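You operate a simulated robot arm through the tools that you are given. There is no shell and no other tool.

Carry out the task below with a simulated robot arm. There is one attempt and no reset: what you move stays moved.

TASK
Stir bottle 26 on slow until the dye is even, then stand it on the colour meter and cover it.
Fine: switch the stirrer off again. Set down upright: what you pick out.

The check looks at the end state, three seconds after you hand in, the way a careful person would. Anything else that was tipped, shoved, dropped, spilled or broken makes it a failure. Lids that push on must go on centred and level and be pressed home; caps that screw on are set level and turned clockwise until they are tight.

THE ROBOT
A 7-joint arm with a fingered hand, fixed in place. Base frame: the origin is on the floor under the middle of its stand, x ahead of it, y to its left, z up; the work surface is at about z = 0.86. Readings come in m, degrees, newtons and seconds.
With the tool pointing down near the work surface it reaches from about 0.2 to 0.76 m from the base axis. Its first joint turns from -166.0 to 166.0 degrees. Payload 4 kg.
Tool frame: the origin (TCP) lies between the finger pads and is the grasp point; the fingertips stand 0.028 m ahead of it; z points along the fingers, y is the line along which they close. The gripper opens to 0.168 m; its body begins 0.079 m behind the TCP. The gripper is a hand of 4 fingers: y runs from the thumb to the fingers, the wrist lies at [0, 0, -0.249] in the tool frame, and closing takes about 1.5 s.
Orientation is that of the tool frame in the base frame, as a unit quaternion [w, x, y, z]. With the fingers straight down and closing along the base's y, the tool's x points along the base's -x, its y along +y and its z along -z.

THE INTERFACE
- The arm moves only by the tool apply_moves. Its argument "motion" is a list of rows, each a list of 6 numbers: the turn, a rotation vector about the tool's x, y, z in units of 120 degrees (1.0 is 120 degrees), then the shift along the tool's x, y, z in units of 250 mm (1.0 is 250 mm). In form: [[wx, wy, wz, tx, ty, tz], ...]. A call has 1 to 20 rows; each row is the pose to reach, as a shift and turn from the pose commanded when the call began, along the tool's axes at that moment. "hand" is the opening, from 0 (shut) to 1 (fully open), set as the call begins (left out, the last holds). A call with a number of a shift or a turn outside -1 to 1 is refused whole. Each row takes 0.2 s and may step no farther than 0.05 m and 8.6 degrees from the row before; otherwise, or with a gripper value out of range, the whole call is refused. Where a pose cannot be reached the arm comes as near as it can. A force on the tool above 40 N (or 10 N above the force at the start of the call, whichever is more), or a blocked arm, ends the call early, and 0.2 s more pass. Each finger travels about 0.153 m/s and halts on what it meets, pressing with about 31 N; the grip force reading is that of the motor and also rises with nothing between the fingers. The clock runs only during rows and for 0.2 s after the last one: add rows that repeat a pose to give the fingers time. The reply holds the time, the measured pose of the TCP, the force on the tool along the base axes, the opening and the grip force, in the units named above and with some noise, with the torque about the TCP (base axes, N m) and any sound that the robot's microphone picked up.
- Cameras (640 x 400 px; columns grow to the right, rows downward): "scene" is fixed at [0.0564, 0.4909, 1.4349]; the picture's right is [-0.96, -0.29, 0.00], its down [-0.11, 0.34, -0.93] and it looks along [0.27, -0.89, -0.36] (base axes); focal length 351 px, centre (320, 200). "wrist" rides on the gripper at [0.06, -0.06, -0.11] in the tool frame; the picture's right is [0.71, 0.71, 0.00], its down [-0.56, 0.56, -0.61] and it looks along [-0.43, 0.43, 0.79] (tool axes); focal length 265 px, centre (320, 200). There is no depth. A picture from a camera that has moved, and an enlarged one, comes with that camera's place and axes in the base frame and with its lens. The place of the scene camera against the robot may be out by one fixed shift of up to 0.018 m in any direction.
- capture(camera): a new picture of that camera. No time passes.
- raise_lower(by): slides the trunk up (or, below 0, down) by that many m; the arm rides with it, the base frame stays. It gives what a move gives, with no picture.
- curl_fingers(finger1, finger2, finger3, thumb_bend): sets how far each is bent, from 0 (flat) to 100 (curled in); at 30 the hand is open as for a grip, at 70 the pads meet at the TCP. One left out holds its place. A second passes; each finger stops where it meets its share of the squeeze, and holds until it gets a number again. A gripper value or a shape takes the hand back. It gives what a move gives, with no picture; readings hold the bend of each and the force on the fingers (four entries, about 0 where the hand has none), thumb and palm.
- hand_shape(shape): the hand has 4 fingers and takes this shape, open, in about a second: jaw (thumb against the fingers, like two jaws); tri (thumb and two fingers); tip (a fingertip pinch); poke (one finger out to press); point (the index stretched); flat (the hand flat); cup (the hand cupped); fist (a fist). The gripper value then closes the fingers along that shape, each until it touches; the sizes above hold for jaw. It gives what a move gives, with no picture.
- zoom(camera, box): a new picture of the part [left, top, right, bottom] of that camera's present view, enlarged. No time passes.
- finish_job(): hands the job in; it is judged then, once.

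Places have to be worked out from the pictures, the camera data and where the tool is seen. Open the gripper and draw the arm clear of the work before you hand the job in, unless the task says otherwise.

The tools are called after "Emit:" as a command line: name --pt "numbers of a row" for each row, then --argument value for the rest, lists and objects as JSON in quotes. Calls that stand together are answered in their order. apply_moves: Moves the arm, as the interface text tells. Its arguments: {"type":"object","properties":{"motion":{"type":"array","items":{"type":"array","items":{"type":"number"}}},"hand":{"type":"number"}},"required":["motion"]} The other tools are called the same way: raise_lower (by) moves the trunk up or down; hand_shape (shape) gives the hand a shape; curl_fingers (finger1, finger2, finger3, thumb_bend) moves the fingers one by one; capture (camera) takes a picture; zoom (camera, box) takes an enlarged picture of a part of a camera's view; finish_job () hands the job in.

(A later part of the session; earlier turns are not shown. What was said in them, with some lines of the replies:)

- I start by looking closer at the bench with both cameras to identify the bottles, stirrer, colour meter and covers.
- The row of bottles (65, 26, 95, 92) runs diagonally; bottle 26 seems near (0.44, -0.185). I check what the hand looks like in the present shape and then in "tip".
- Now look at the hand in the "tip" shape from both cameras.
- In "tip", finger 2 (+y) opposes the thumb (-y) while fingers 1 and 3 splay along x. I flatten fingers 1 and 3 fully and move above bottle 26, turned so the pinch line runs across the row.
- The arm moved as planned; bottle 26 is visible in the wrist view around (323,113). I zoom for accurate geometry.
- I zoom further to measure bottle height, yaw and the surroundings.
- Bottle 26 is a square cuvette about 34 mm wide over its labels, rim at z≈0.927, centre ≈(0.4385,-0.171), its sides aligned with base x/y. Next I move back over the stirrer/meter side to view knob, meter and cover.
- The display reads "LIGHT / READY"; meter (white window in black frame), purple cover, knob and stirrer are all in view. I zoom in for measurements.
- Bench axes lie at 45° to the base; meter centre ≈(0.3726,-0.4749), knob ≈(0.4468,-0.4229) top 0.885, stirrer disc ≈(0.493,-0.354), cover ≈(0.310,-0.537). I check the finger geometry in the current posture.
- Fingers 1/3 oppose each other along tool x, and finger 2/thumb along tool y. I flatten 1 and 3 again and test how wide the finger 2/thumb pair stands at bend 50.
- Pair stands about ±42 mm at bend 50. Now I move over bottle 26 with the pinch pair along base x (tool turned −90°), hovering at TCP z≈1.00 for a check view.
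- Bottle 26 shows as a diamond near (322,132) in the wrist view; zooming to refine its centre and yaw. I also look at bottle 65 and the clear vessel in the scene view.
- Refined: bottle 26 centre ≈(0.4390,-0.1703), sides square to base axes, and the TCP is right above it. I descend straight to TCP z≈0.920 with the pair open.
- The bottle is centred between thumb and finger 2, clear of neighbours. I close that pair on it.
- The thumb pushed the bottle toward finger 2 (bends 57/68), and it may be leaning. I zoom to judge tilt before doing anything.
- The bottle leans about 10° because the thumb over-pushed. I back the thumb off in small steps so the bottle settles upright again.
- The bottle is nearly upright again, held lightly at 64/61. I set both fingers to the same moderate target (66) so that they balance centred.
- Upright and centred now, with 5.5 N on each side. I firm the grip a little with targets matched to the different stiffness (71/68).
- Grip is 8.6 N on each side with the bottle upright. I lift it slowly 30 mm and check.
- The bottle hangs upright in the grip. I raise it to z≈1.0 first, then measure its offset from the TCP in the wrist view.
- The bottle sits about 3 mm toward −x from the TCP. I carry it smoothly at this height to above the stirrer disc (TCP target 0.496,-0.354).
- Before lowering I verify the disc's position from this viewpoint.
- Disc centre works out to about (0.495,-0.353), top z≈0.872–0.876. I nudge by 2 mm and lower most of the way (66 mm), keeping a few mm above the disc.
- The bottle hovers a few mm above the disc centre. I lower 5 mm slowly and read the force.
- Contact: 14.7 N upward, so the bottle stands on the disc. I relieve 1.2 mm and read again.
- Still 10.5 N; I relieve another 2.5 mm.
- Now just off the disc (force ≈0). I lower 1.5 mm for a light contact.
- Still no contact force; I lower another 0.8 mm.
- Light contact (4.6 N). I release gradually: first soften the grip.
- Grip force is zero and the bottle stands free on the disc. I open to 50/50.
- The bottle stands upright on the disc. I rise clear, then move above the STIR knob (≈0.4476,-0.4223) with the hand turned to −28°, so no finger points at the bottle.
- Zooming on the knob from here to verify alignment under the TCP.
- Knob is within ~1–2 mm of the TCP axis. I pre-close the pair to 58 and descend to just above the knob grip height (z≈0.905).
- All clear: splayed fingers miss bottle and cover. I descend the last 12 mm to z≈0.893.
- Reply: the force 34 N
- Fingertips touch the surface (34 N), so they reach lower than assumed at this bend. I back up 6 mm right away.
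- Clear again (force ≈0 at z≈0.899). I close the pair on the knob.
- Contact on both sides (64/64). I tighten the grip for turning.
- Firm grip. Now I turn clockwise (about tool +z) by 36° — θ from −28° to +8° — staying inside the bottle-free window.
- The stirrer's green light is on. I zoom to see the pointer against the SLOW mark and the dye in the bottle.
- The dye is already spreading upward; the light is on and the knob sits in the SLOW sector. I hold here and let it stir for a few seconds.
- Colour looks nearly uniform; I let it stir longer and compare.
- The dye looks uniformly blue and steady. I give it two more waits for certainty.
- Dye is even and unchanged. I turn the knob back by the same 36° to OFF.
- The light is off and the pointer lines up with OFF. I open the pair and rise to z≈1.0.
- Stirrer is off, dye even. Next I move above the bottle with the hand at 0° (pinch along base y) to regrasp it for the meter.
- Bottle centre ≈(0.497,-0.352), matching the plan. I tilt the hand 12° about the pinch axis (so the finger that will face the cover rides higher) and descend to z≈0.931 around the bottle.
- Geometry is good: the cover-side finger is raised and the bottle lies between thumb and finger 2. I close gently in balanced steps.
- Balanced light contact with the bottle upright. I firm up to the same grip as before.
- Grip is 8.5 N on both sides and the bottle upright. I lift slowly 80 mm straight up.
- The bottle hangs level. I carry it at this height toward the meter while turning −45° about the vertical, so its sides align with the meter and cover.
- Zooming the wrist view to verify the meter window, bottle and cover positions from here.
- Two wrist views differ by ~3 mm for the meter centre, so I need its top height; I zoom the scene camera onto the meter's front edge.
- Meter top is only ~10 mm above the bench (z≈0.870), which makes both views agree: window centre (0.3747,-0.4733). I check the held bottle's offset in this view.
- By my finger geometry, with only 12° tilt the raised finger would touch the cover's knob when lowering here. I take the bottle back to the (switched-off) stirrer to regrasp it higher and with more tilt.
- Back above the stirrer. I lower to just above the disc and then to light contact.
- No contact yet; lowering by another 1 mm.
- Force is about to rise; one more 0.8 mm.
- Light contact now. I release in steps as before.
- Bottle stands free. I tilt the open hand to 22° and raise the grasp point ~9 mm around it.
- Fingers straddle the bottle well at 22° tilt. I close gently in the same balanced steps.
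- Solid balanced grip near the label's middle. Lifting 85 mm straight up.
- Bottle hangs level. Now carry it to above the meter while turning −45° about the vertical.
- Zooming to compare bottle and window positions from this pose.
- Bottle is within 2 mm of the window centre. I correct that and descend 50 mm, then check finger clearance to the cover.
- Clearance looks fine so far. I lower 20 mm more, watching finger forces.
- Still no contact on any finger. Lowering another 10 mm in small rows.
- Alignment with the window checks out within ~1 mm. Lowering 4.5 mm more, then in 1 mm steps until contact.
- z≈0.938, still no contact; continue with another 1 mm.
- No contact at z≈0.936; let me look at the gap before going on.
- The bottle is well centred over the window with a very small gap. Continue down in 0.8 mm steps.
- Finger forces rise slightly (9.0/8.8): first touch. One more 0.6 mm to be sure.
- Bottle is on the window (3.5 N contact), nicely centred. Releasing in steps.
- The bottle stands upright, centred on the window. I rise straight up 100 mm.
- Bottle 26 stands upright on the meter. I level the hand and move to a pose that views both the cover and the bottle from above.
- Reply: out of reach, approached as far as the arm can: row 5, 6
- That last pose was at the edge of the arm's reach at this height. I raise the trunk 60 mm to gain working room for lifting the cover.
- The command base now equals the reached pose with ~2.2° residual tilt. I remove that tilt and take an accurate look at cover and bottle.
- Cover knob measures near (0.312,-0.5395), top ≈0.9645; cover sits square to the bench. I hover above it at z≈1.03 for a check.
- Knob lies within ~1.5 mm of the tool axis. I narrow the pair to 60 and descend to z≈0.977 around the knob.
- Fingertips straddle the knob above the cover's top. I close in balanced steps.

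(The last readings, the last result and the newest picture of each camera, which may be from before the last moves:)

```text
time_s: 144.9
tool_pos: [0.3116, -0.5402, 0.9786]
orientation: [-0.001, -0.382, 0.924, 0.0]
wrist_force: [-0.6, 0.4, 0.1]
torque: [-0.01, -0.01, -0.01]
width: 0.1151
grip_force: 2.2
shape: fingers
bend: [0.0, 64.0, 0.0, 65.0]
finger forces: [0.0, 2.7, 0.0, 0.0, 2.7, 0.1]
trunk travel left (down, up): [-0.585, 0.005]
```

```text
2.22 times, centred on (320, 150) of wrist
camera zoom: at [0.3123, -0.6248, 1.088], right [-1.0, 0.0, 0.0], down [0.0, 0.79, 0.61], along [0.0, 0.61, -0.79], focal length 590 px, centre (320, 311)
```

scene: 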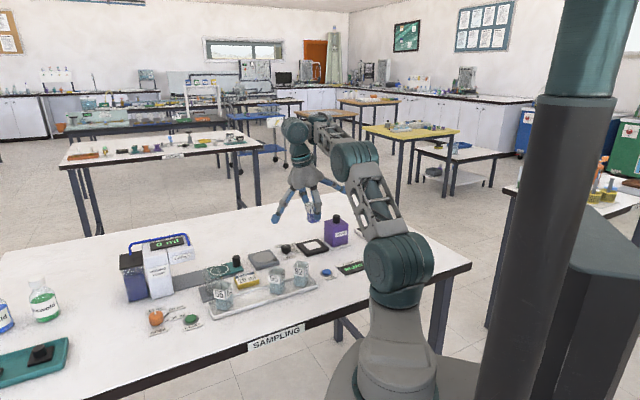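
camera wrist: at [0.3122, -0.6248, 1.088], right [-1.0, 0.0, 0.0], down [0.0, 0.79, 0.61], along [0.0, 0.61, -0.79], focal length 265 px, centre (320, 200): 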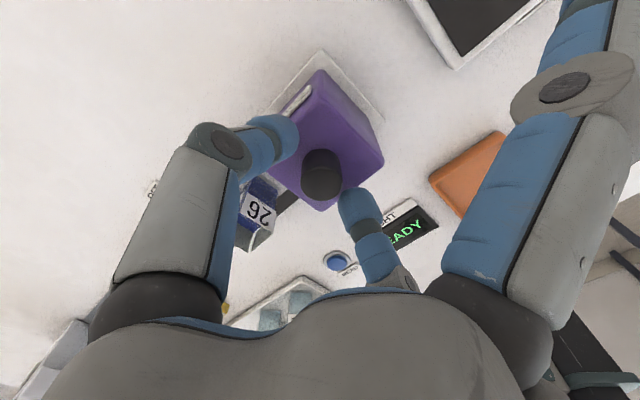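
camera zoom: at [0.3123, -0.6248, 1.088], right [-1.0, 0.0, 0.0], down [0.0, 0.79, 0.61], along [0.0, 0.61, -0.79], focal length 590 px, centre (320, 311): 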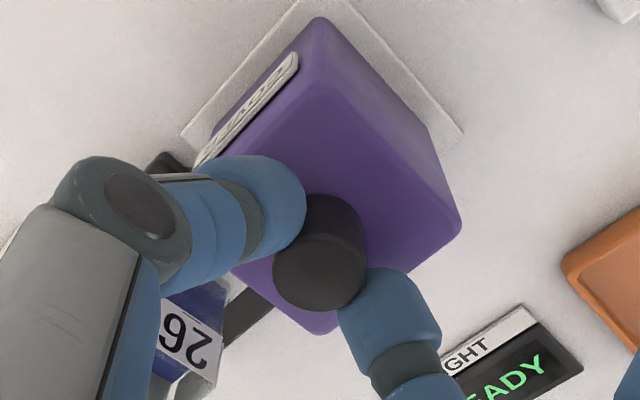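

Balanced contact on the knob. I firm up the grip (74/71) and lift 12 mm to test.

Emit:
curl_fingers --finger2 71 --thumb_bend 69

Emit:
curl_fingers --finger2 75 --thumb_bend 71.5

Emit:
apply_moves --pt "0 0 0 0 0 -0.006" --pt "0 0 0 0 0 -0.014" --pt "0 0 0 0 0 -0.024" --pt "0 0 0 0 0 -0.036" --pt "0 0 0 0 0 -0.048" --pt "0 0 0 0 0 -0.048"

Emit:
zoom --camera "scene" --box '[300, 180, 372, 250]'

```text
time_s: 145.9
tool_pos: [0.3113, -0.54, 0.9773]
orientation: [-0.001, -0.383, 0.924, -0.001]
wrist_force: [0.3, 0.0, -0.6]
torque: [-0.03, 0.01, -0.02]
width: 0.1148
grip_force: 6.6
shape: fingers
bend: [0.0, 65.0, 0.0, 66.0]
finger forces: [0.1, 6.4, 0.1, 0.0, 6.4, 0.0]
trunk travel left (down, up): [-0.585, 0.005]
```

```text
time_s: 146.9
tool_pos: [0.3116, -0.54, 0.9791]
orientation: [-0.002, -0.383, 0.924, 0.0]
wrist_force: [-1.0, 0.0, 0.4]
torque: [0.01, 0.02, 0.02]
width: 0.1144
grip_force: 8.3
shape: fingers
bend: [0.0, 64.0, 0.0, 66.0]
finger forces: [0.1, 8.7, 0.0, 0.0, 8.7, 0.1]
trunk travel left (down, up): [-0.585, 0.005]
```

```text
time_s: 148.3
tool_pos: [0.3104, -0.5397, 0.9916]
orientation: [-0.001, -0.383, 0.924, 0.0]
wrist_force: [-0.4, 0.3, 0.1]
torque: [-0.01, -0.01, 0.02]
width: 0.1146
grip_force: 8.9
shape: fingers
bend: [0.0, 64.0, 0.0, 66.0]
finger forces: [0.0, 8.6, 0.0, 0.1, 8.7, 0.0]
trunk travel left (down, up): [-0.585, 0.005]
```

```text
5.71 times, centred on (336, 215) of scene
camera zoom: at [0.0564, 0.4909, 1.4349], right [-0.96, -0.29, 0.0], down [-0.11, 0.34, -0.93], along [0.27, -0.89, -0.36], focal length 2003 px, centre (229, 114)
```

zoom: 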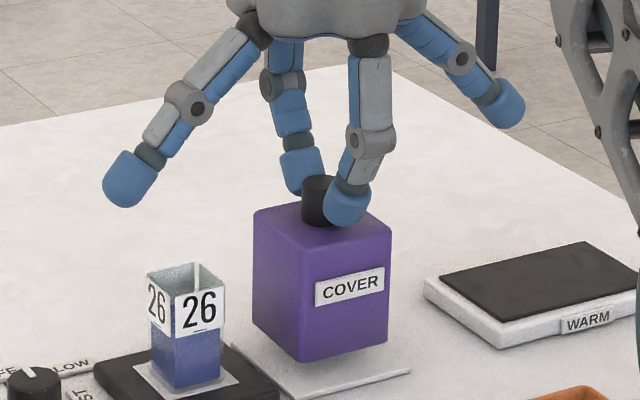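

The cover lifts cleanly and hangs level. I raise it another 75 mm so its bottom clears the bottle rim.

Emit:
apply_moves --pt "0 0 0 0 0 -0.01" --pt "0 0 0 0 0 -0.03" --pt "0 0 0 0 0 -0.06" --pt "0 0 0 0 0 -0.095" --pt "0 0 0 0 0 -0.13" --pt "0 0 0 0 0 -0.165" --pt "0 0 0 0 0 -0.2" --pt "0 0 0 0 0 -0.235" --pt "0 0 0 0 0 -0.265" --pt "0 0 0 0 0 -0.287" --pt "0 0 0 0 0 -0.3" --pt "0 0 0 0 0 -0.3"

Emit:
capture --camera "wrist"

Emit:
zoom --camera "scene" --box '[290, 150, 390, 260]'

```text
time_s: 150.9
tool_pos: [0.311, -0.54, 1.0671]
orientation: [0.0, -0.383, 0.924, 0.0]
wrist_force: [-0.1, -0.1, -0.8]
torque: [0.01, 0.01, -0.03]
width: 0.1146
grip_force: 8.4
shape: fingers
bend: [0.0, 64.0, 0.0, 66.0]
finger forces: [0.0, 8.6, 0.0, 0.0, 8.6, 0.0]
trunk travel left (down, up): [-0.585, 0.005]
```

```text
taken
camera wrist: at [0.3115, -0.6241, 1.1756], right [-1.0, 0.0, 0.0], down [0.0, 0.79, 0.61], along [0.0, 0.61, -0.79], focal length 265 px, centre (320, 200)
```

wrist: 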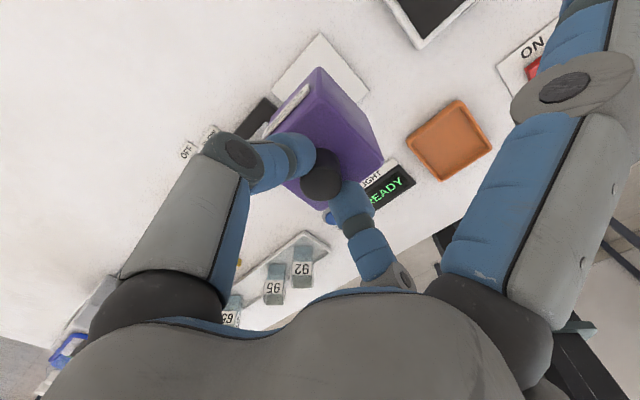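

```text
3.64 times, centred on (340, 205) of scene
camera zoom: at [0.0564, 0.4909, 1.4349], right [-0.96, -0.29, 0.0], down [-0.11, 0.34, -0.93], along [0.27, -0.89, -0.36], focal length 1275 px, centre (247, 182)
```

zoom: 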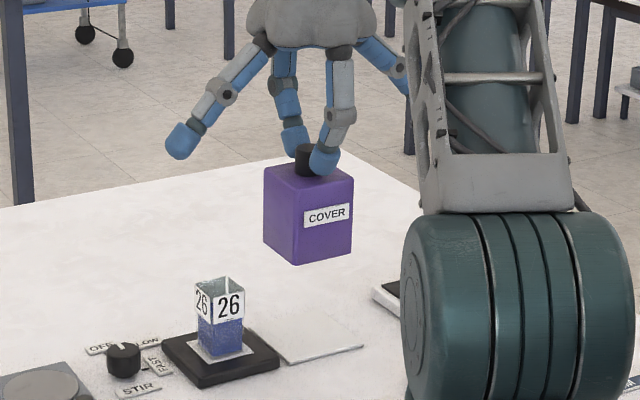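

Cover held level, bottom ≈0.949 versus bottle rim ≈0.930. I move it horizontally ~90 mm along the bench axis to above the bottle.

Emit:
apply_moves --pt "0 0 0 -0.0109 0.0001 0" --pt "0 0 0 -0.0364 0.0002 0" --pt "0 0 0 -0.0692 0.0004 0" --pt "0 0 0 -0.1056 0.0007 0" --pt "0 0 0 -0.1457 0.0009 0" --pt "0 0 0 -0.1858 0.0012 0" --pt "0 0 0 -0.2259 0.0014 0" --pt "0 0 0 -0.2659 0.0017 0" --pt "0 0 0 -0.3024 0.0019 0" --pt "0 0 0 -0.3352 0.0021 0" --pt "0 0 0 -0.357 0.0023 0" --pt "0 0 0 -0.3643 0.0023 0" --pt "0 0 0 -0.3643 0.0023 0"

Emit:
capture --camera "wrist"

Emit:
zoom --camera "scene" --box '[275, 160, 365, 265]'

Emit:
zoom --camera "wrist" --box '[230, 40, 410, 220]'

```text
time_s: 153.7
tool_pos: [0.3748, -0.4754, 1.0652]
orientation: [-0.001, -0.382, 0.924, -0.001]
wrist_force: [0.6, 0.5, -1.0]
torque: [-0.02, 0.0, 0.0]
width: 0.1146
grip_force: 8.5
shape: fingers
bend: [0.0, 64.0, 0.0, 66.0]
finger forces: [0.0, 8.6, 0.0, 0.1, 8.6, 0.1]
trunk travel left (down, up): [-0.585, 0.005]
```

```text
taken
camera wrist: at [0.3752, -0.56, 1.1749], right [-1.0, 0.0, 0.0], down [0.0, 0.79, 0.61], along [0.0, 0.61, -0.79], focal length 265 px, centre (320, 200)
```

wrist: 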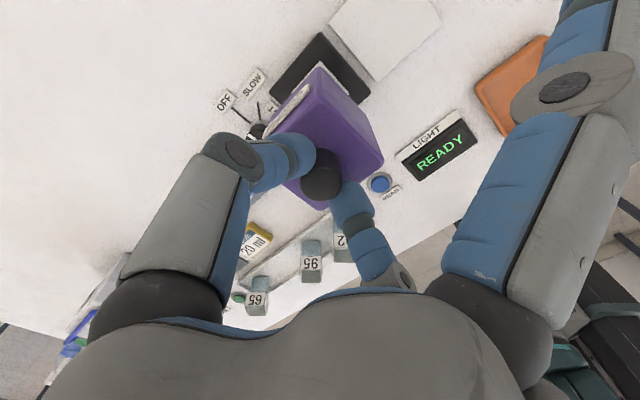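

```text
3.81 times, centred on (320, 212) of scene
camera zoom: at [0.0564, 0.4909, 1.4349], right [-0.96, -0.29, 0.0], down [-0.11, 0.34, -0.93], along [0.27, -0.89, -0.36], focal length 1336 px, centre (320, 152)
```

zoom: 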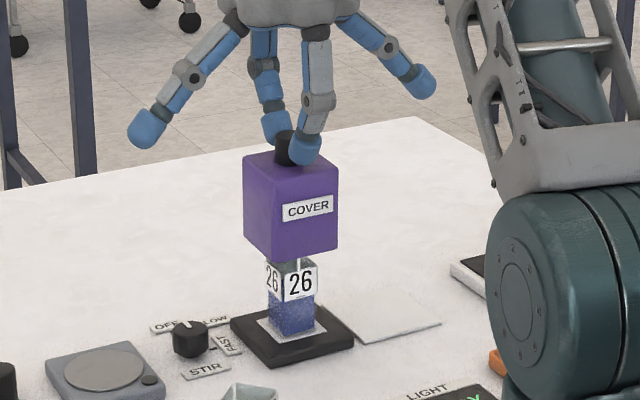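

```text
2.22 times, centred on (320, 130) of wrist
camera zoom: at [0.3752, -0.56, 1.1749], right [-1.0, 0.0, 0.0], down [0.0, 0.79, 0.61], along [0.0, 0.61, -0.79], focal length 590 px, centre (320, 356)
```

zoom: 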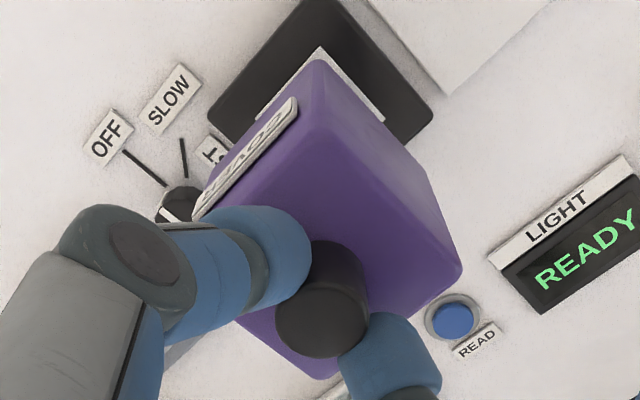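

Cover and meter centres agree within ~1 mm in this view. I lower 25 mm so the cover starts to enclose the bottle top, watching the force.

Emit:
apply_moves --pt "0 0 0 0 0 0.008" --pt "0 0 0 0 0 0.022" --pt "0 0 0 0 0 0.04" --pt "0 0 0 0 0 0.058" --pt "0 0 0 0 0 0.076" --pt "0 0 0 0 0 0.092" --pt "0 0 0 0 0 0.1" --pt "0 0 0 0 0 0.1"

Emit:
zoom --camera "scene" --box '[285, 190, 357, 262]'

```text
time_s: 155.5
tool_pos: [0.3751, -0.4749, 1.0416]
orientation: [-0.001, -0.382, 0.924, 0.0]
wrist_force: [0.5, -0.2, -0.8]
torque: [-0.03, 0.02, 0.02]
width: 0.1144
grip_force: 8.4
shape: fingers
bend: [0.0, 64.0, 0.0, 66.0]
finger forces: [0.0, 8.6, 0.1, 0.1, 8.6, 0.0]
trunk travel left (down, up): [-0.585, 0.005]
```

```text
5.56 times, centred on (321, 226) of scene
camera zoom: at [0.0564, 0.4909, 1.4349], right [-0.96, -0.29, 0.0], down [-0.11, 0.34, -0.93], along [0.27, -0.89, -0.36], focal length 1948 px, centre (314, 56)
```

zoom: 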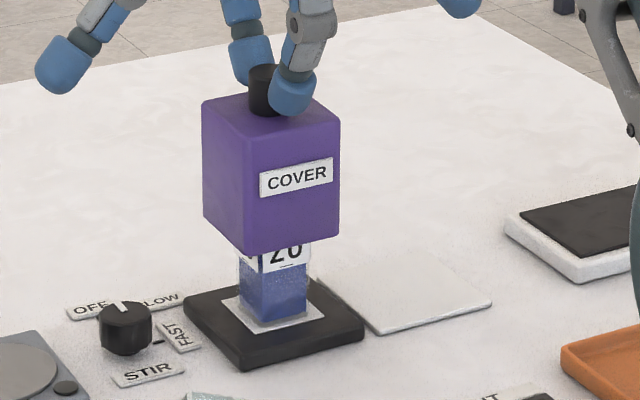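

It passes over the bottle without resistance. I lower another 42 mm.

Emit:
apply_moves --pt "0 0 0 0 0 0.01" --pt "0 0 0 0 0 0.028" --pt "0 0 0 0 0 0.048" --pt "0 0 0 0 0 0.068" --pt "0 0 0 0 0 0.088" --pt "0 0 0 0 0 0.108" --pt "0 0 0 0 0 0.128" --pt "0 0 0 0 0 0.146" --pt "0 0 0 0 0 0.16" --pt "0 0 0 0 0 0.168" --pt "0 0 0 0 0 0.168"

Emit:
zoom --camera "scene" --box '[285, 190, 357, 262]'

Emit:
capture --camera "wrist"

```text
time_s: 157.9
tool_pos: [0.3769, -0.4748, 0.9984]
orientation: [0.0, -0.382, 0.924, 0.0]
wrist_force: [0.1, 0.2, -1.0]
torque: [0.02, 0.01, 0.05]
width: 0.1144
grip_force: 8.9
shape: fingers
bend: [0.0, 64.0, 0.0, 66.0]
finger forces: [0.0, 8.6, 0.0, 0.1, 8.6, 0.1]
trunk travel left (down, up): [-0.585, 0.005]
```

```text
5.56 times, centred on (321, 226) of scene
camera zoom: at [0.0564, 0.4909, 1.4349], right [-0.96, -0.29, 0.0], down [-0.11, 0.34, -0.93], along [0.27, -0.89, -0.36], focal length 1948 px, centre (314, 56)
```

zoom: 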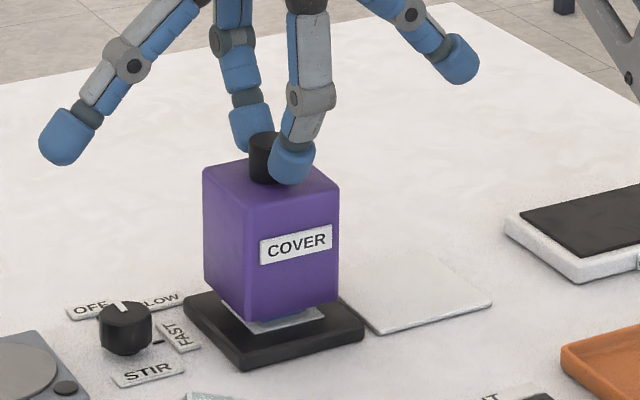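

```text
taken
camera wrist: at [0.3761, -0.5603, 1.1078], right [-1.0, 0.0, 0.0], down [0.0, 0.79, 0.61], along [0.0, 0.61, -0.79], focal length 265 px, centre (320, 200)
```

wrist: 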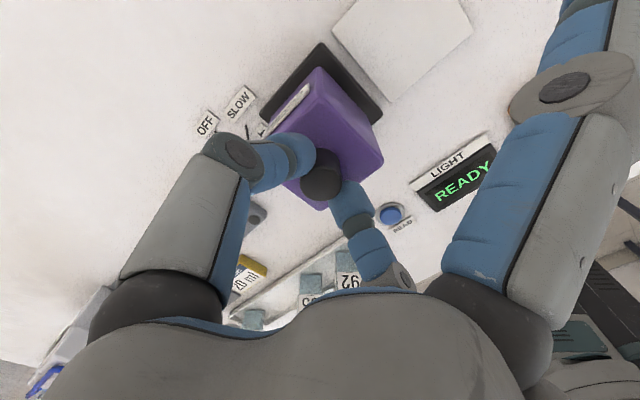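

Well centred; about 10–13 mm to go. I lower 8 mm, then in 1 mm steps.

Emit:
apply_moves --pt "0 0 0 0 0 0.006" --pt "0 0 0 0 0 0.012" --pt "0 0 0 0 0 0.018" --pt "0 0 0 0 0 0.024" --pt "0 0 0 0 0 0.03" --pt "0 0 0 0 0 0.033" --pt "0 0 0 0 0 0.033"

Emit:
apply_moves --pt "0 0 0 0 0 0.003" --pt "0 0 0 0 0 0.006" --pt "0 0 0 0 0 0.006"

Emit:
zoom --camera "scene" --box '[285, 190, 357, 262]'

```text
time_s: 159.5
tool_pos: [0.3758, -0.476, 0.9903]
orientation: [-0.001, -0.383, 0.924, -0.001]
wrist_force: [0.1, -0.3, 0.2]
torque: [-0.01, -0.02, 0.02]
width: 0.1146
grip_force: 8.7
shape: fingers
bend: [0.0, 64.0, 0.0, 66.0]
finger forces: [0.1, 8.5, 0.0, 0.1, 8.7, 0.0]
trunk travel left (down, up): [-0.585, 0.005]
```

```text
time_s: 160.3
tool_pos: [0.3763, -0.4757, 0.9902]
orientation: [-0.001, -0.383, 0.924, 0.0]
wrist_force: [-0.6, 0.7, -0.4]
torque: [0.04, 0.0, 0.01]
width: 0.1142
grip_force: 8.3
shape: fingers
bend: [0.0, 64.0, 0.0, 66.0]
finger forces: [0.0, 8.7, 0.0, 0.0, 8.6, 0.1]
trunk travel left (down, up): [-0.585, 0.005]
```

```text
5.56 times, centred on (321, 226) of scene
camera zoom: at [0.0564, 0.4909, 1.4349], right [-0.96, -0.29, 0.0], down [-0.11, 0.34, -0.93], along [0.27, -0.89, -0.36], focal length 1948 px, centre (314, 56)
```

zoom: 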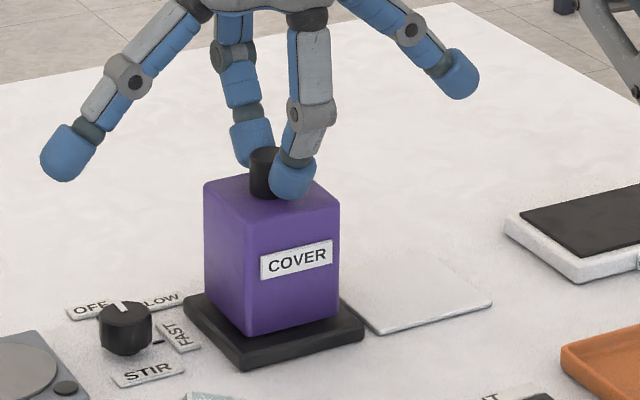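

No contact yet (z≈0.988). Continuing in 1.5 mm steps.

Emit:
apply_moves --pt "0 0 0 0 0 0.003" --pt "0 0 0 0 0 0.006" --pt "0 0 0 0 0 0.006"

Emit:
apply_moves --pt "0 0 0 0 0 0.002" --pt "0 0 0 0 0 0.004" --pt "0 0 0 0 0 0.004"

Emit:
apply_moves --pt "0 0 0 0 0 0.002" --pt "0 0 0 0 0 0.004" --pt "0 0 0 0 0 0.004"

```text
time_s: 161.1
tool_pos: [0.376, -0.4765, 0.9886]
orientation: [0.0, -0.383, 0.924, 0.0]
wrist_force: [0.3, 0.7, 0.2]
torque: [-0.04, 0.0, 0.01]
width: 0.1146
grip_force: 8.2
shape: fingers
bend: [0.0, 64.0, 0.0, 66.0]
finger forces: [0.0, 8.7, 0.0, 0.0, 8.5, 0.1]
trunk travel left (down, up): [-0.585, 0.005]
```

```text
time_s: 161.9
tool_pos: [0.376, -0.4753, 0.9861]
orientation: [-0.001, -0.383, 0.924, 0.0]
wrist_force: [-0.1, -0.2, -0.1]
torque: [-0.03, 0.01, 0.01]
width: 0.1145
grip_force: 8.6
shape: fingers
bend: [0.0, 64.0, 0.0, 66.0]
finger forces: [0.1, 8.6, 0.0, 0.0, 8.6, 0.1]
trunk travel left (down, up): [-0.585, 0.005]
```

```text
time_s: 162.7
tool_pos: [0.3752, -0.4756, 0.9859]
orientation: [-0.001, -0.383, 0.924, 0.0]
wrist_force: [1.1, -0.1, 1.7]
torque: [0.0, -0.04, 0.0]
width: 0.1144
grip_force: 9.5
shape: fingers
bend: [0.0, 65.0, 0.0, 66.0]
finger forces: [0.1, 9.0, 0.0, 0.1, 9.9, 0.1]
trunk travel left (down, up): [-0.585, 0.005]
```

Contact begins (fingers 9.0/9.9 N). I press about 1.5 mm further to seat it, then look.

Emit:
apply_moves --pt "0 0 0 0 0 0.002" --pt "0 0 0 0 0 0.004" --pt "0 0 0 0 0 0.006" --pt "0 0 0 0 0 0.006"

Emit:
zoom --camera "scene" --box '[285, 190, 357, 262]'

Emit:
zoom --camera "wrist" --box '[230, 30, 410, 220]'

```text
time_s: 163.7
tool_pos: [0.375, -0.4769, 0.9845]
orientation: [-0.001, -0.383, 0.924, 0.0]
wrist_force: [0.9, -0.8, 5.1]
torque: [-0.02, 0.0, -0.01]
width: 0.1144
grip_force: 10.0
shape: fingers
bend: [0.0, 65.0, 0.0, 66.0]
finger forces: [0.0, 9.6, 0.0, 0.0, 11.0, 0.0]
trunk travel left (down, up): [-0.585, 0.005]
```

```text
5.56 times, centred on (321, 226) of scene
camera zoom: at [0.0564, 0.4909, 1.4349], right [-0.96, -0.29, 0.0], down [-0.11, 0.34, -0.93], along [0.27, -0.89, -0.36], focal length 1948 px, centre (314, 56)
```

zoom: 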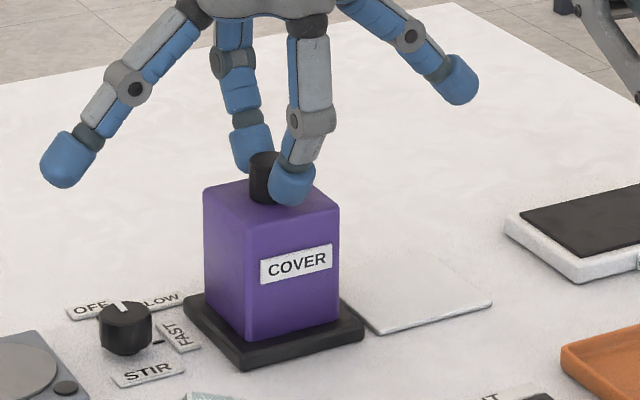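

```text
2.11 times, centred on (320, 125) of wrist
camera zoom: at [0.3759, -0.5601, 1.0945], right [-1.0, 0.0, 0.0], down [0.0, 0.79, 0.61], along [0.0, 0.61, -0.79], focal length 559 px, centre (320, 358)
```

zoom: 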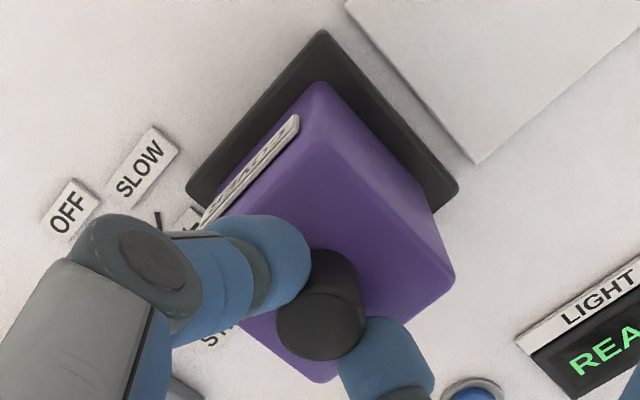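

The cover is seated centred on the meter frame. I release the knob gently in steps.

Emit:
curl_fingers --finger2 68 --thumb_bend 68

Emit:
curl_fingers --finger2 64 --thumb_bend 65

Emit:
curl_fingers --finger2 61 --thumb_bend 61

Emit:
zoom --camera "scene" --box '[285, 190, 357, 262]'

Emit:
zoom --camera "wrist" --box '[230, 30, 410, 220]'

```text
time_s: 164.7
tool_pos: [0.3752, -0.4743, 0.9844]
orientation: [-0.001, -0.383, 0.924, 0.0]
wrist_force: [-0.1, -1.3, 5.3]
torque: [-0.03, 0.04, 0.02]
width: 0.1148
grip_force: 4.9
shape: fingers
bend: [0.0, 65.0, 0.0, 66.0]
finger forces: [0.1, 4.7, 0.0, 0.1, 5.9, 0.0]
trunk travel left (down, up): [-0.585, 0.005]
```

```text
time_s: 165.7
tool_pos: [0.3754, -0.4749, 0.9851]
orientation: [-0.001, -0.384, 0.924, -0.001]
wrist_force: [0.1, 0.4, -0.3]
torque: [0.0, -0.02, 0.02]
width: 0.115
grip_force: 0.2
shape: fingers
bend: [0.0, 64.0, 0.0, 65.0]
finger forces: [0.1, 0.5, 0.0, 0.0, 0.2, 0.1]
trunk travel left (down, up): [-0.585, 0.005]
```

```text
time_s: 166.7
tool_pos: [0.376, -0.4755, 0.9851]
orientation: [-0.001, -0.383, 0.924, 0.0]
wrist_force: [0.2, -1.1, 0.9]
torque: [0.0, 0.0, 0.04]
width: 0.1169
grip_force: 0.1
shape: fingers
bend: [0.0, 61.0, 0.0, 61.0]
finger forces: [0.0, 0.1, 0.0, 0.1, 0.0, 0.0]
trunk travel left (down, up): [-0.585, 0.005]
```

```text
5.56 times, centred on (321, 226) of scene
camera zoom: at [0.0564, 0.4909, 1.4349], right [-0.96, -0.29, 0.0], down [-0.11, 0.34, -0.93], along [0.27, -0.89, -0.36], focal length 1948 px, centre (314, 56)
```

zoom: 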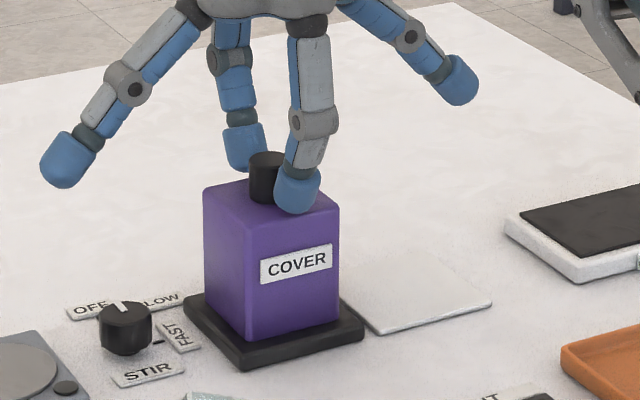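

```text
2.11 times, centred on (320, 125) of wrist
camera zoom: at [0.376, -0.5603, 1.0941], right [-1.0, 0.0, 0.0], down [0.0, 0.79, 0.61], along [0.0, 0.61, -0.79], focal length 559 px, centre (320, 358)
```

zoom: 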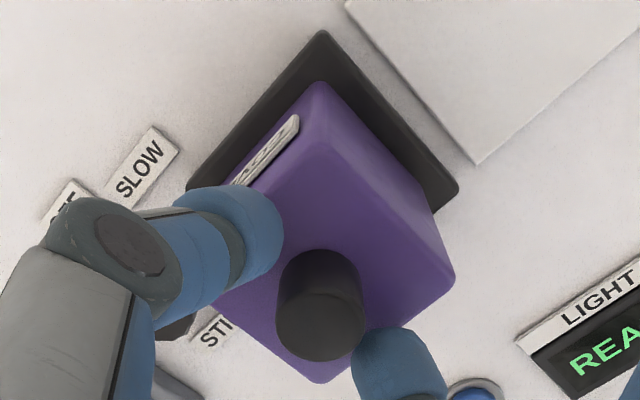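

The cover stays put, level and centred. I open a little more and rise straight up 100 mm.

Emit:
curl_fingers --finger2 55 --thumb_bend 55

Emit:
apply_moves --pt "0 0 0 0 0 -0.02" --pt "0 0 0 0 0 -0.06" --pt "0 0 0 0 0 -0.11" --pt "0 0 0 0 0 -0.17" --pt "0 0 0 0 0 -0.23" --pt "0 0 0 0 0 -0.29" --pt "0 0 0 0 0 -0.35" --pt "0 0 0 0 0 -0.4" --pt "0 0 0 0 0 -0.4"

Emit:
capture --camera "scene"

Emit:
capture --camera "wrist"

Emit:
zoom --camera "scene" --box '[190, 210, 350, 320]'

```text
time_s: 167.7
tool_pos: [0.3755, -0.4759, 0.9863]
orientation: [-0.001, -0.382, 0.924, 0.0]
wrist_force: [-0.6, -0.1, 0.1]
torque: [0.04, 0.01, 0.01]
width: 0.1203
grip_force: 0.2
shape: fingers
bend: [0.0, 55.0, 0.0, 55.0]
finger forces: [0.0, 0.0, 0.0, 0.1, 0.1, 0.1]
trunk travel left (down, up): [-0.585, 0.005]
```

```text
time_s: 169.7
tool_pos: [0.3758, -0.4762, 1.0851]
orientation: [-0.001, -0.383, 0.924, -0.001]
wrist_force: [-0.4, -0.1, 0.7]
torque: [-0.01, 0.04, -0.04]
width: 0.1206
grip_force: 0.0
shape: fingers
bend: [0.0, 55.0, 0.0, 55.0]
finger forces: [0.0, 0.1, 0.1, 0.0, 0.0, 0.0]
trunk travel left (down, up): [-0.585, 0.005]
```

```text
taken
```

scene: 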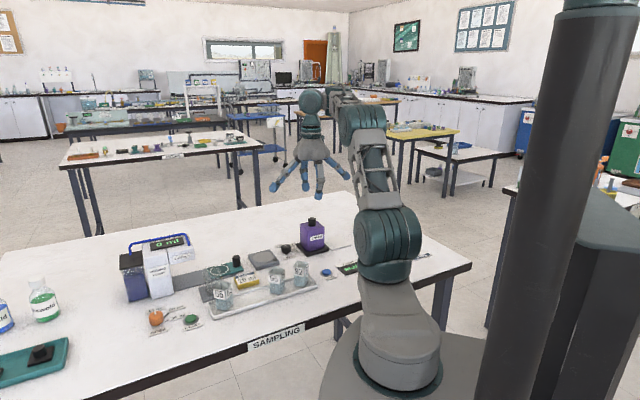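

```text
taken
camera wrist: at [0.3762, -0.5616, 1.1939], right [-1.0, 0.0, 0.0], down [0.0, 0.79, 0.61], along [0.0, 0.61, -0.79], focal length 265 px, centre (320, 200)
```

wrist: 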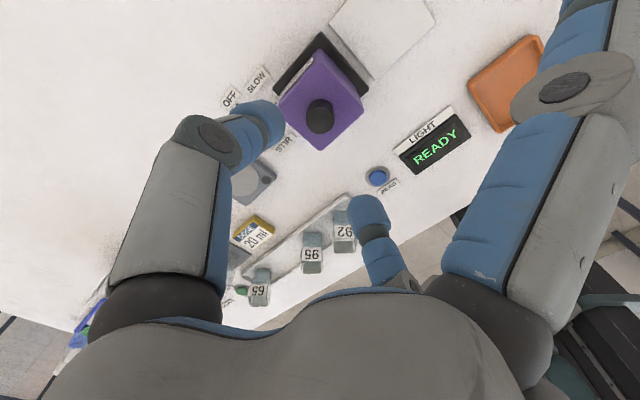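

```text
3.64 times, centred on (270, 265) of scene
camera zoom: at [0.0564, 0.4909, 1.4349], right [-0.96, -0.29, 0.0], down [-0.11, 0.34, -0.93], along [0.27, -0.89, -0.36], focal length 1275 px, centre (502, -36)
```

zoom: 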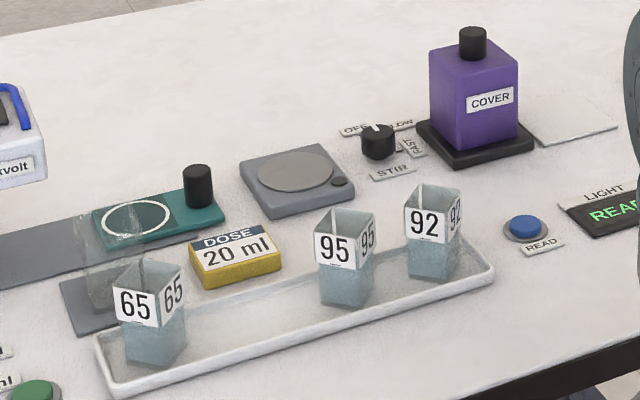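

Everything looks in order. I check the knob pointer and stirrer light closely, and the cover seating.

Emit:
zoom --camera "scene" --box '[245, 212, 341, 268]'

Emit:
zoom --camera "wrist" --box '[250, 10, 400, 170]'

```text
6.67 times, centred on (293, 240) of scene
camera zoom: at [0.0564, 0.4909, 1.4349], right [-0.96, -0.29, 0.0], down [-0.11, 0.34, -0.93], along [0.27, -0.89, -0.36], focal length 2337 px, centre (500, -67)
```

zoom: 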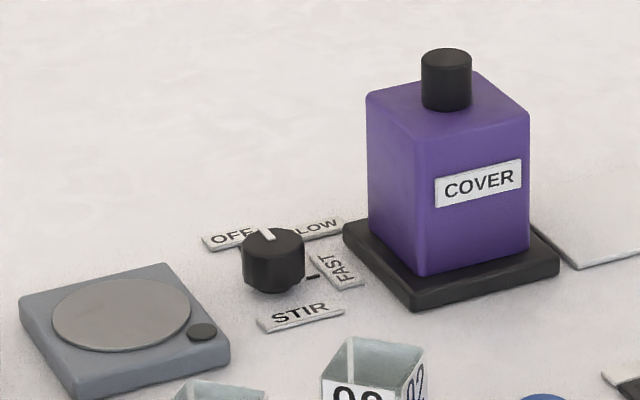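

```text
2.50 times, centred on (325, 90) of wrist
camera zoom: at [0.3762, -0.5616, 1.1939], right [-1.0, 0.0, 0.0], down [0.0, 0.79, 0.61], along [0.0, 0.61, -0.79], focal length 664 px, centre (308, 475)
```

zoom: 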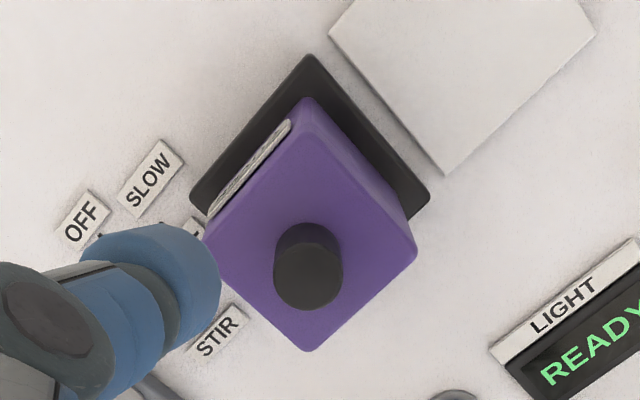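

Knob points at OFF, light is dark, cover sits square on the meter. I draw the arm up and back to its starting region and open the hand.

Emit:
apply_moves --pt "0 0 0 0 0 -0.06" --pt "0 0 0.0625 -0.0382 0.0533 -0.1" --pt "0 0 0.125 -0.0763 0.1065 -0.13" --pt "0 0 0.1875 -0.1145 0.1598 -0.15" --pt "0 0 0.25 -0.1527 0.2131 -0.17" --pt "0 0 0.3125 -0.1908 0.2663 -0.18" --pt "0 0 0.375 -0.229 0.3196 -0.184" --pt "0 0 0.375 -0.229 0.3196 -0.184"

Emit:
hand_shape --shape "jaw"

Emit:
capture --camera "scene"

Emit:
capture --camera "wrist"

```text
time_s: 171.5
tool_pos: [0.3617, -0.3766, 1.1302]
orientation: [0.0, 0.0, 1.0, 0.001]
wrist_force: [-0.8, 0.6, -0.4]
torque: [-0.01, 0.0, 0.03]
width: 0.1204
grip_force: 0.0
shape: fingers
bend: [0.0, 55.0, 0.0, 55.0]
finger forces: [0.1, 0.0, 0.0, 0.1, 0.0, 0.1]
trunk travel left (down, up): [-0.585, 0.005]
```

```text
time_s: 172.4
tool_pos: [0.3605, -0.3776, 1.1301]
orientation: [-0.001, 0.0, 1.0, -0.001]
wrist_force: [0.8, 0.3, -0.1]
torque: [-0.02, 0.04, 0.0]
width: 0.1681
grip_force: 0.0
shape: jaw
bend: [30.0, 30.0, 30.0, 30.0]
finger forces: [0.0, 0.0, 0.0, 0.1, 0.1, 0.0]
trunk travel left (down, up): [-0.585, 0.005]
```

```text
taken
```

scene: 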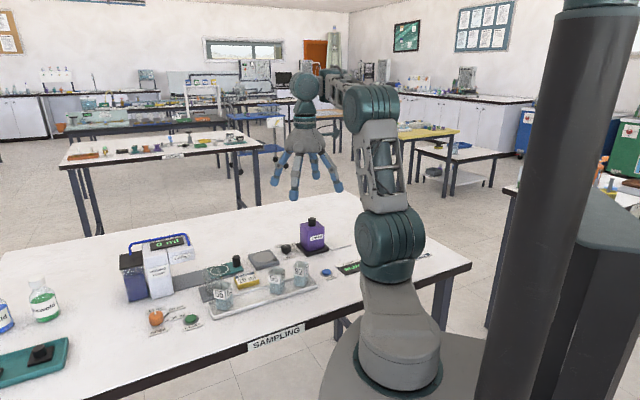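

```text
taken
camera wrist: at [0.3005, -0.4375, 1.2395], right [-0.71, 0.71, 0.0], down [0.56, 0.56, 0.61], along [0.43, 0.43, -0.79], focal length 265 px, centre (320, 200)
```

wrist: 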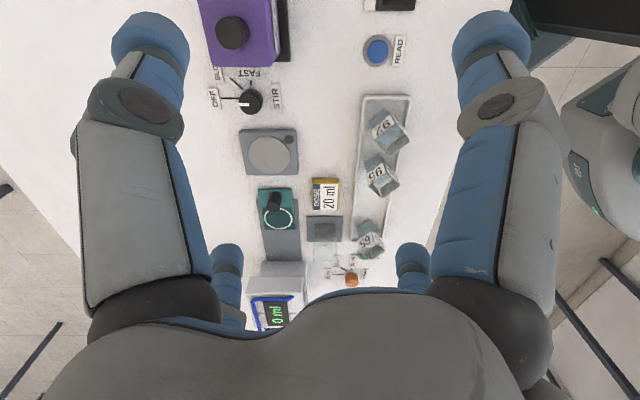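

A last close look at the remaining tray bottles and the finished area before handing in.

Emit:
zoom --camera "wrist" --box '[190, 80, 450, 300]'

Emit:
zoom --camera "wrist" --box '[190, 0, 320, 120]'

Emit:
zoom --camera "scene" --box '[190, 230, 350, 330]'

```text
1.82 times, centred on (320, 190) of wrist
camera zoom: at [0.3005, -0.4375, 1.2395], right [-0.71, 0.71, 0.0], down [0.56, 0.56, 0.61], along [0.43, 0.43, -0.79], focal length 483 px, centre (320, 218)
```

zoom: 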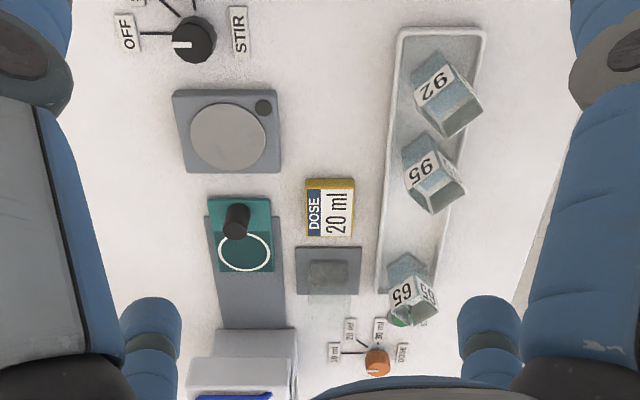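

```text
3.33 times, centred on (255, 60) of wrist
camera zoom: at [0.3005, -0.4375, 1.2395], right [-0.71, 0.71, 0.0], down [0.56, 0.56, 0.61], along [0.43, 0.43, -0.79], focal length 885 px, centre (537, 667)
```

zoom: 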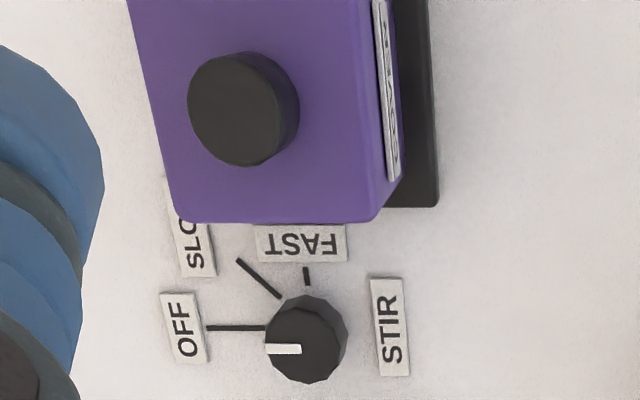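

```text
4.00 times, centred on (270, 280) of scene
camera zoom: at [0.0564, 0.4909, 1.4349], right [-0.96, -0.29, 0.0], down [-0.11, 0.34, -0.93], along [0.27, -0.89, -0.36], focal length 1402 px, centre (520, -120)
```

zoom: 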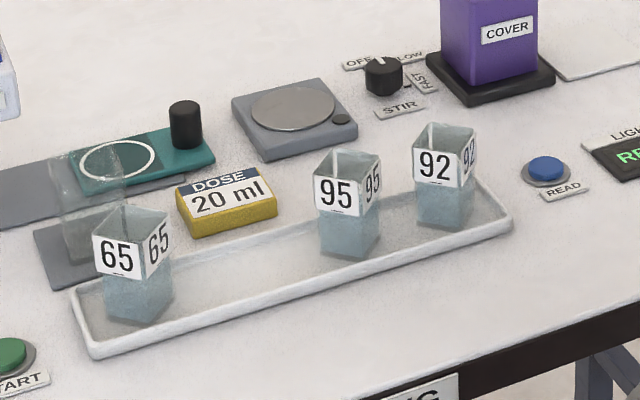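

All neighbours are exactly where they were, the stirrer is off, bottle 26 is on the meter under the centred cover, and the hand is open and clear. Handing in.

Emit:
finish_job

```text
The job is handed in.
```

Bottle 26 is stirred, standing upright on the colour meter, and covered. The stirrer is off again. The job is handed in, and I have no result from the check yet.

- **Stirring:** I turned the knob about 36° of the 45° to the SLOW mark. The green light came on. After about 20 s the dye was an even blue and had stopped changing. I then turned the knob back to OFF, and the light went out.
- **Meter and cover:** The bottle stands upright, close to the middle of the white window. The purple cover sits level and centred over it on the meter frame.
- **One slip:** When I first gripped bottle 26 in its tray, my thumb pushed it over by about 10°. It settled upright again, and I saw no liquid spilled.
- **Everything else:** Bottles 65, 95 and 92 look unmoved and upright. I did not press READ, since the task did not ask for a reading. I raised the robot's trunk 60 mm to reach the cover and left it there. The hand is open and clear of the work.
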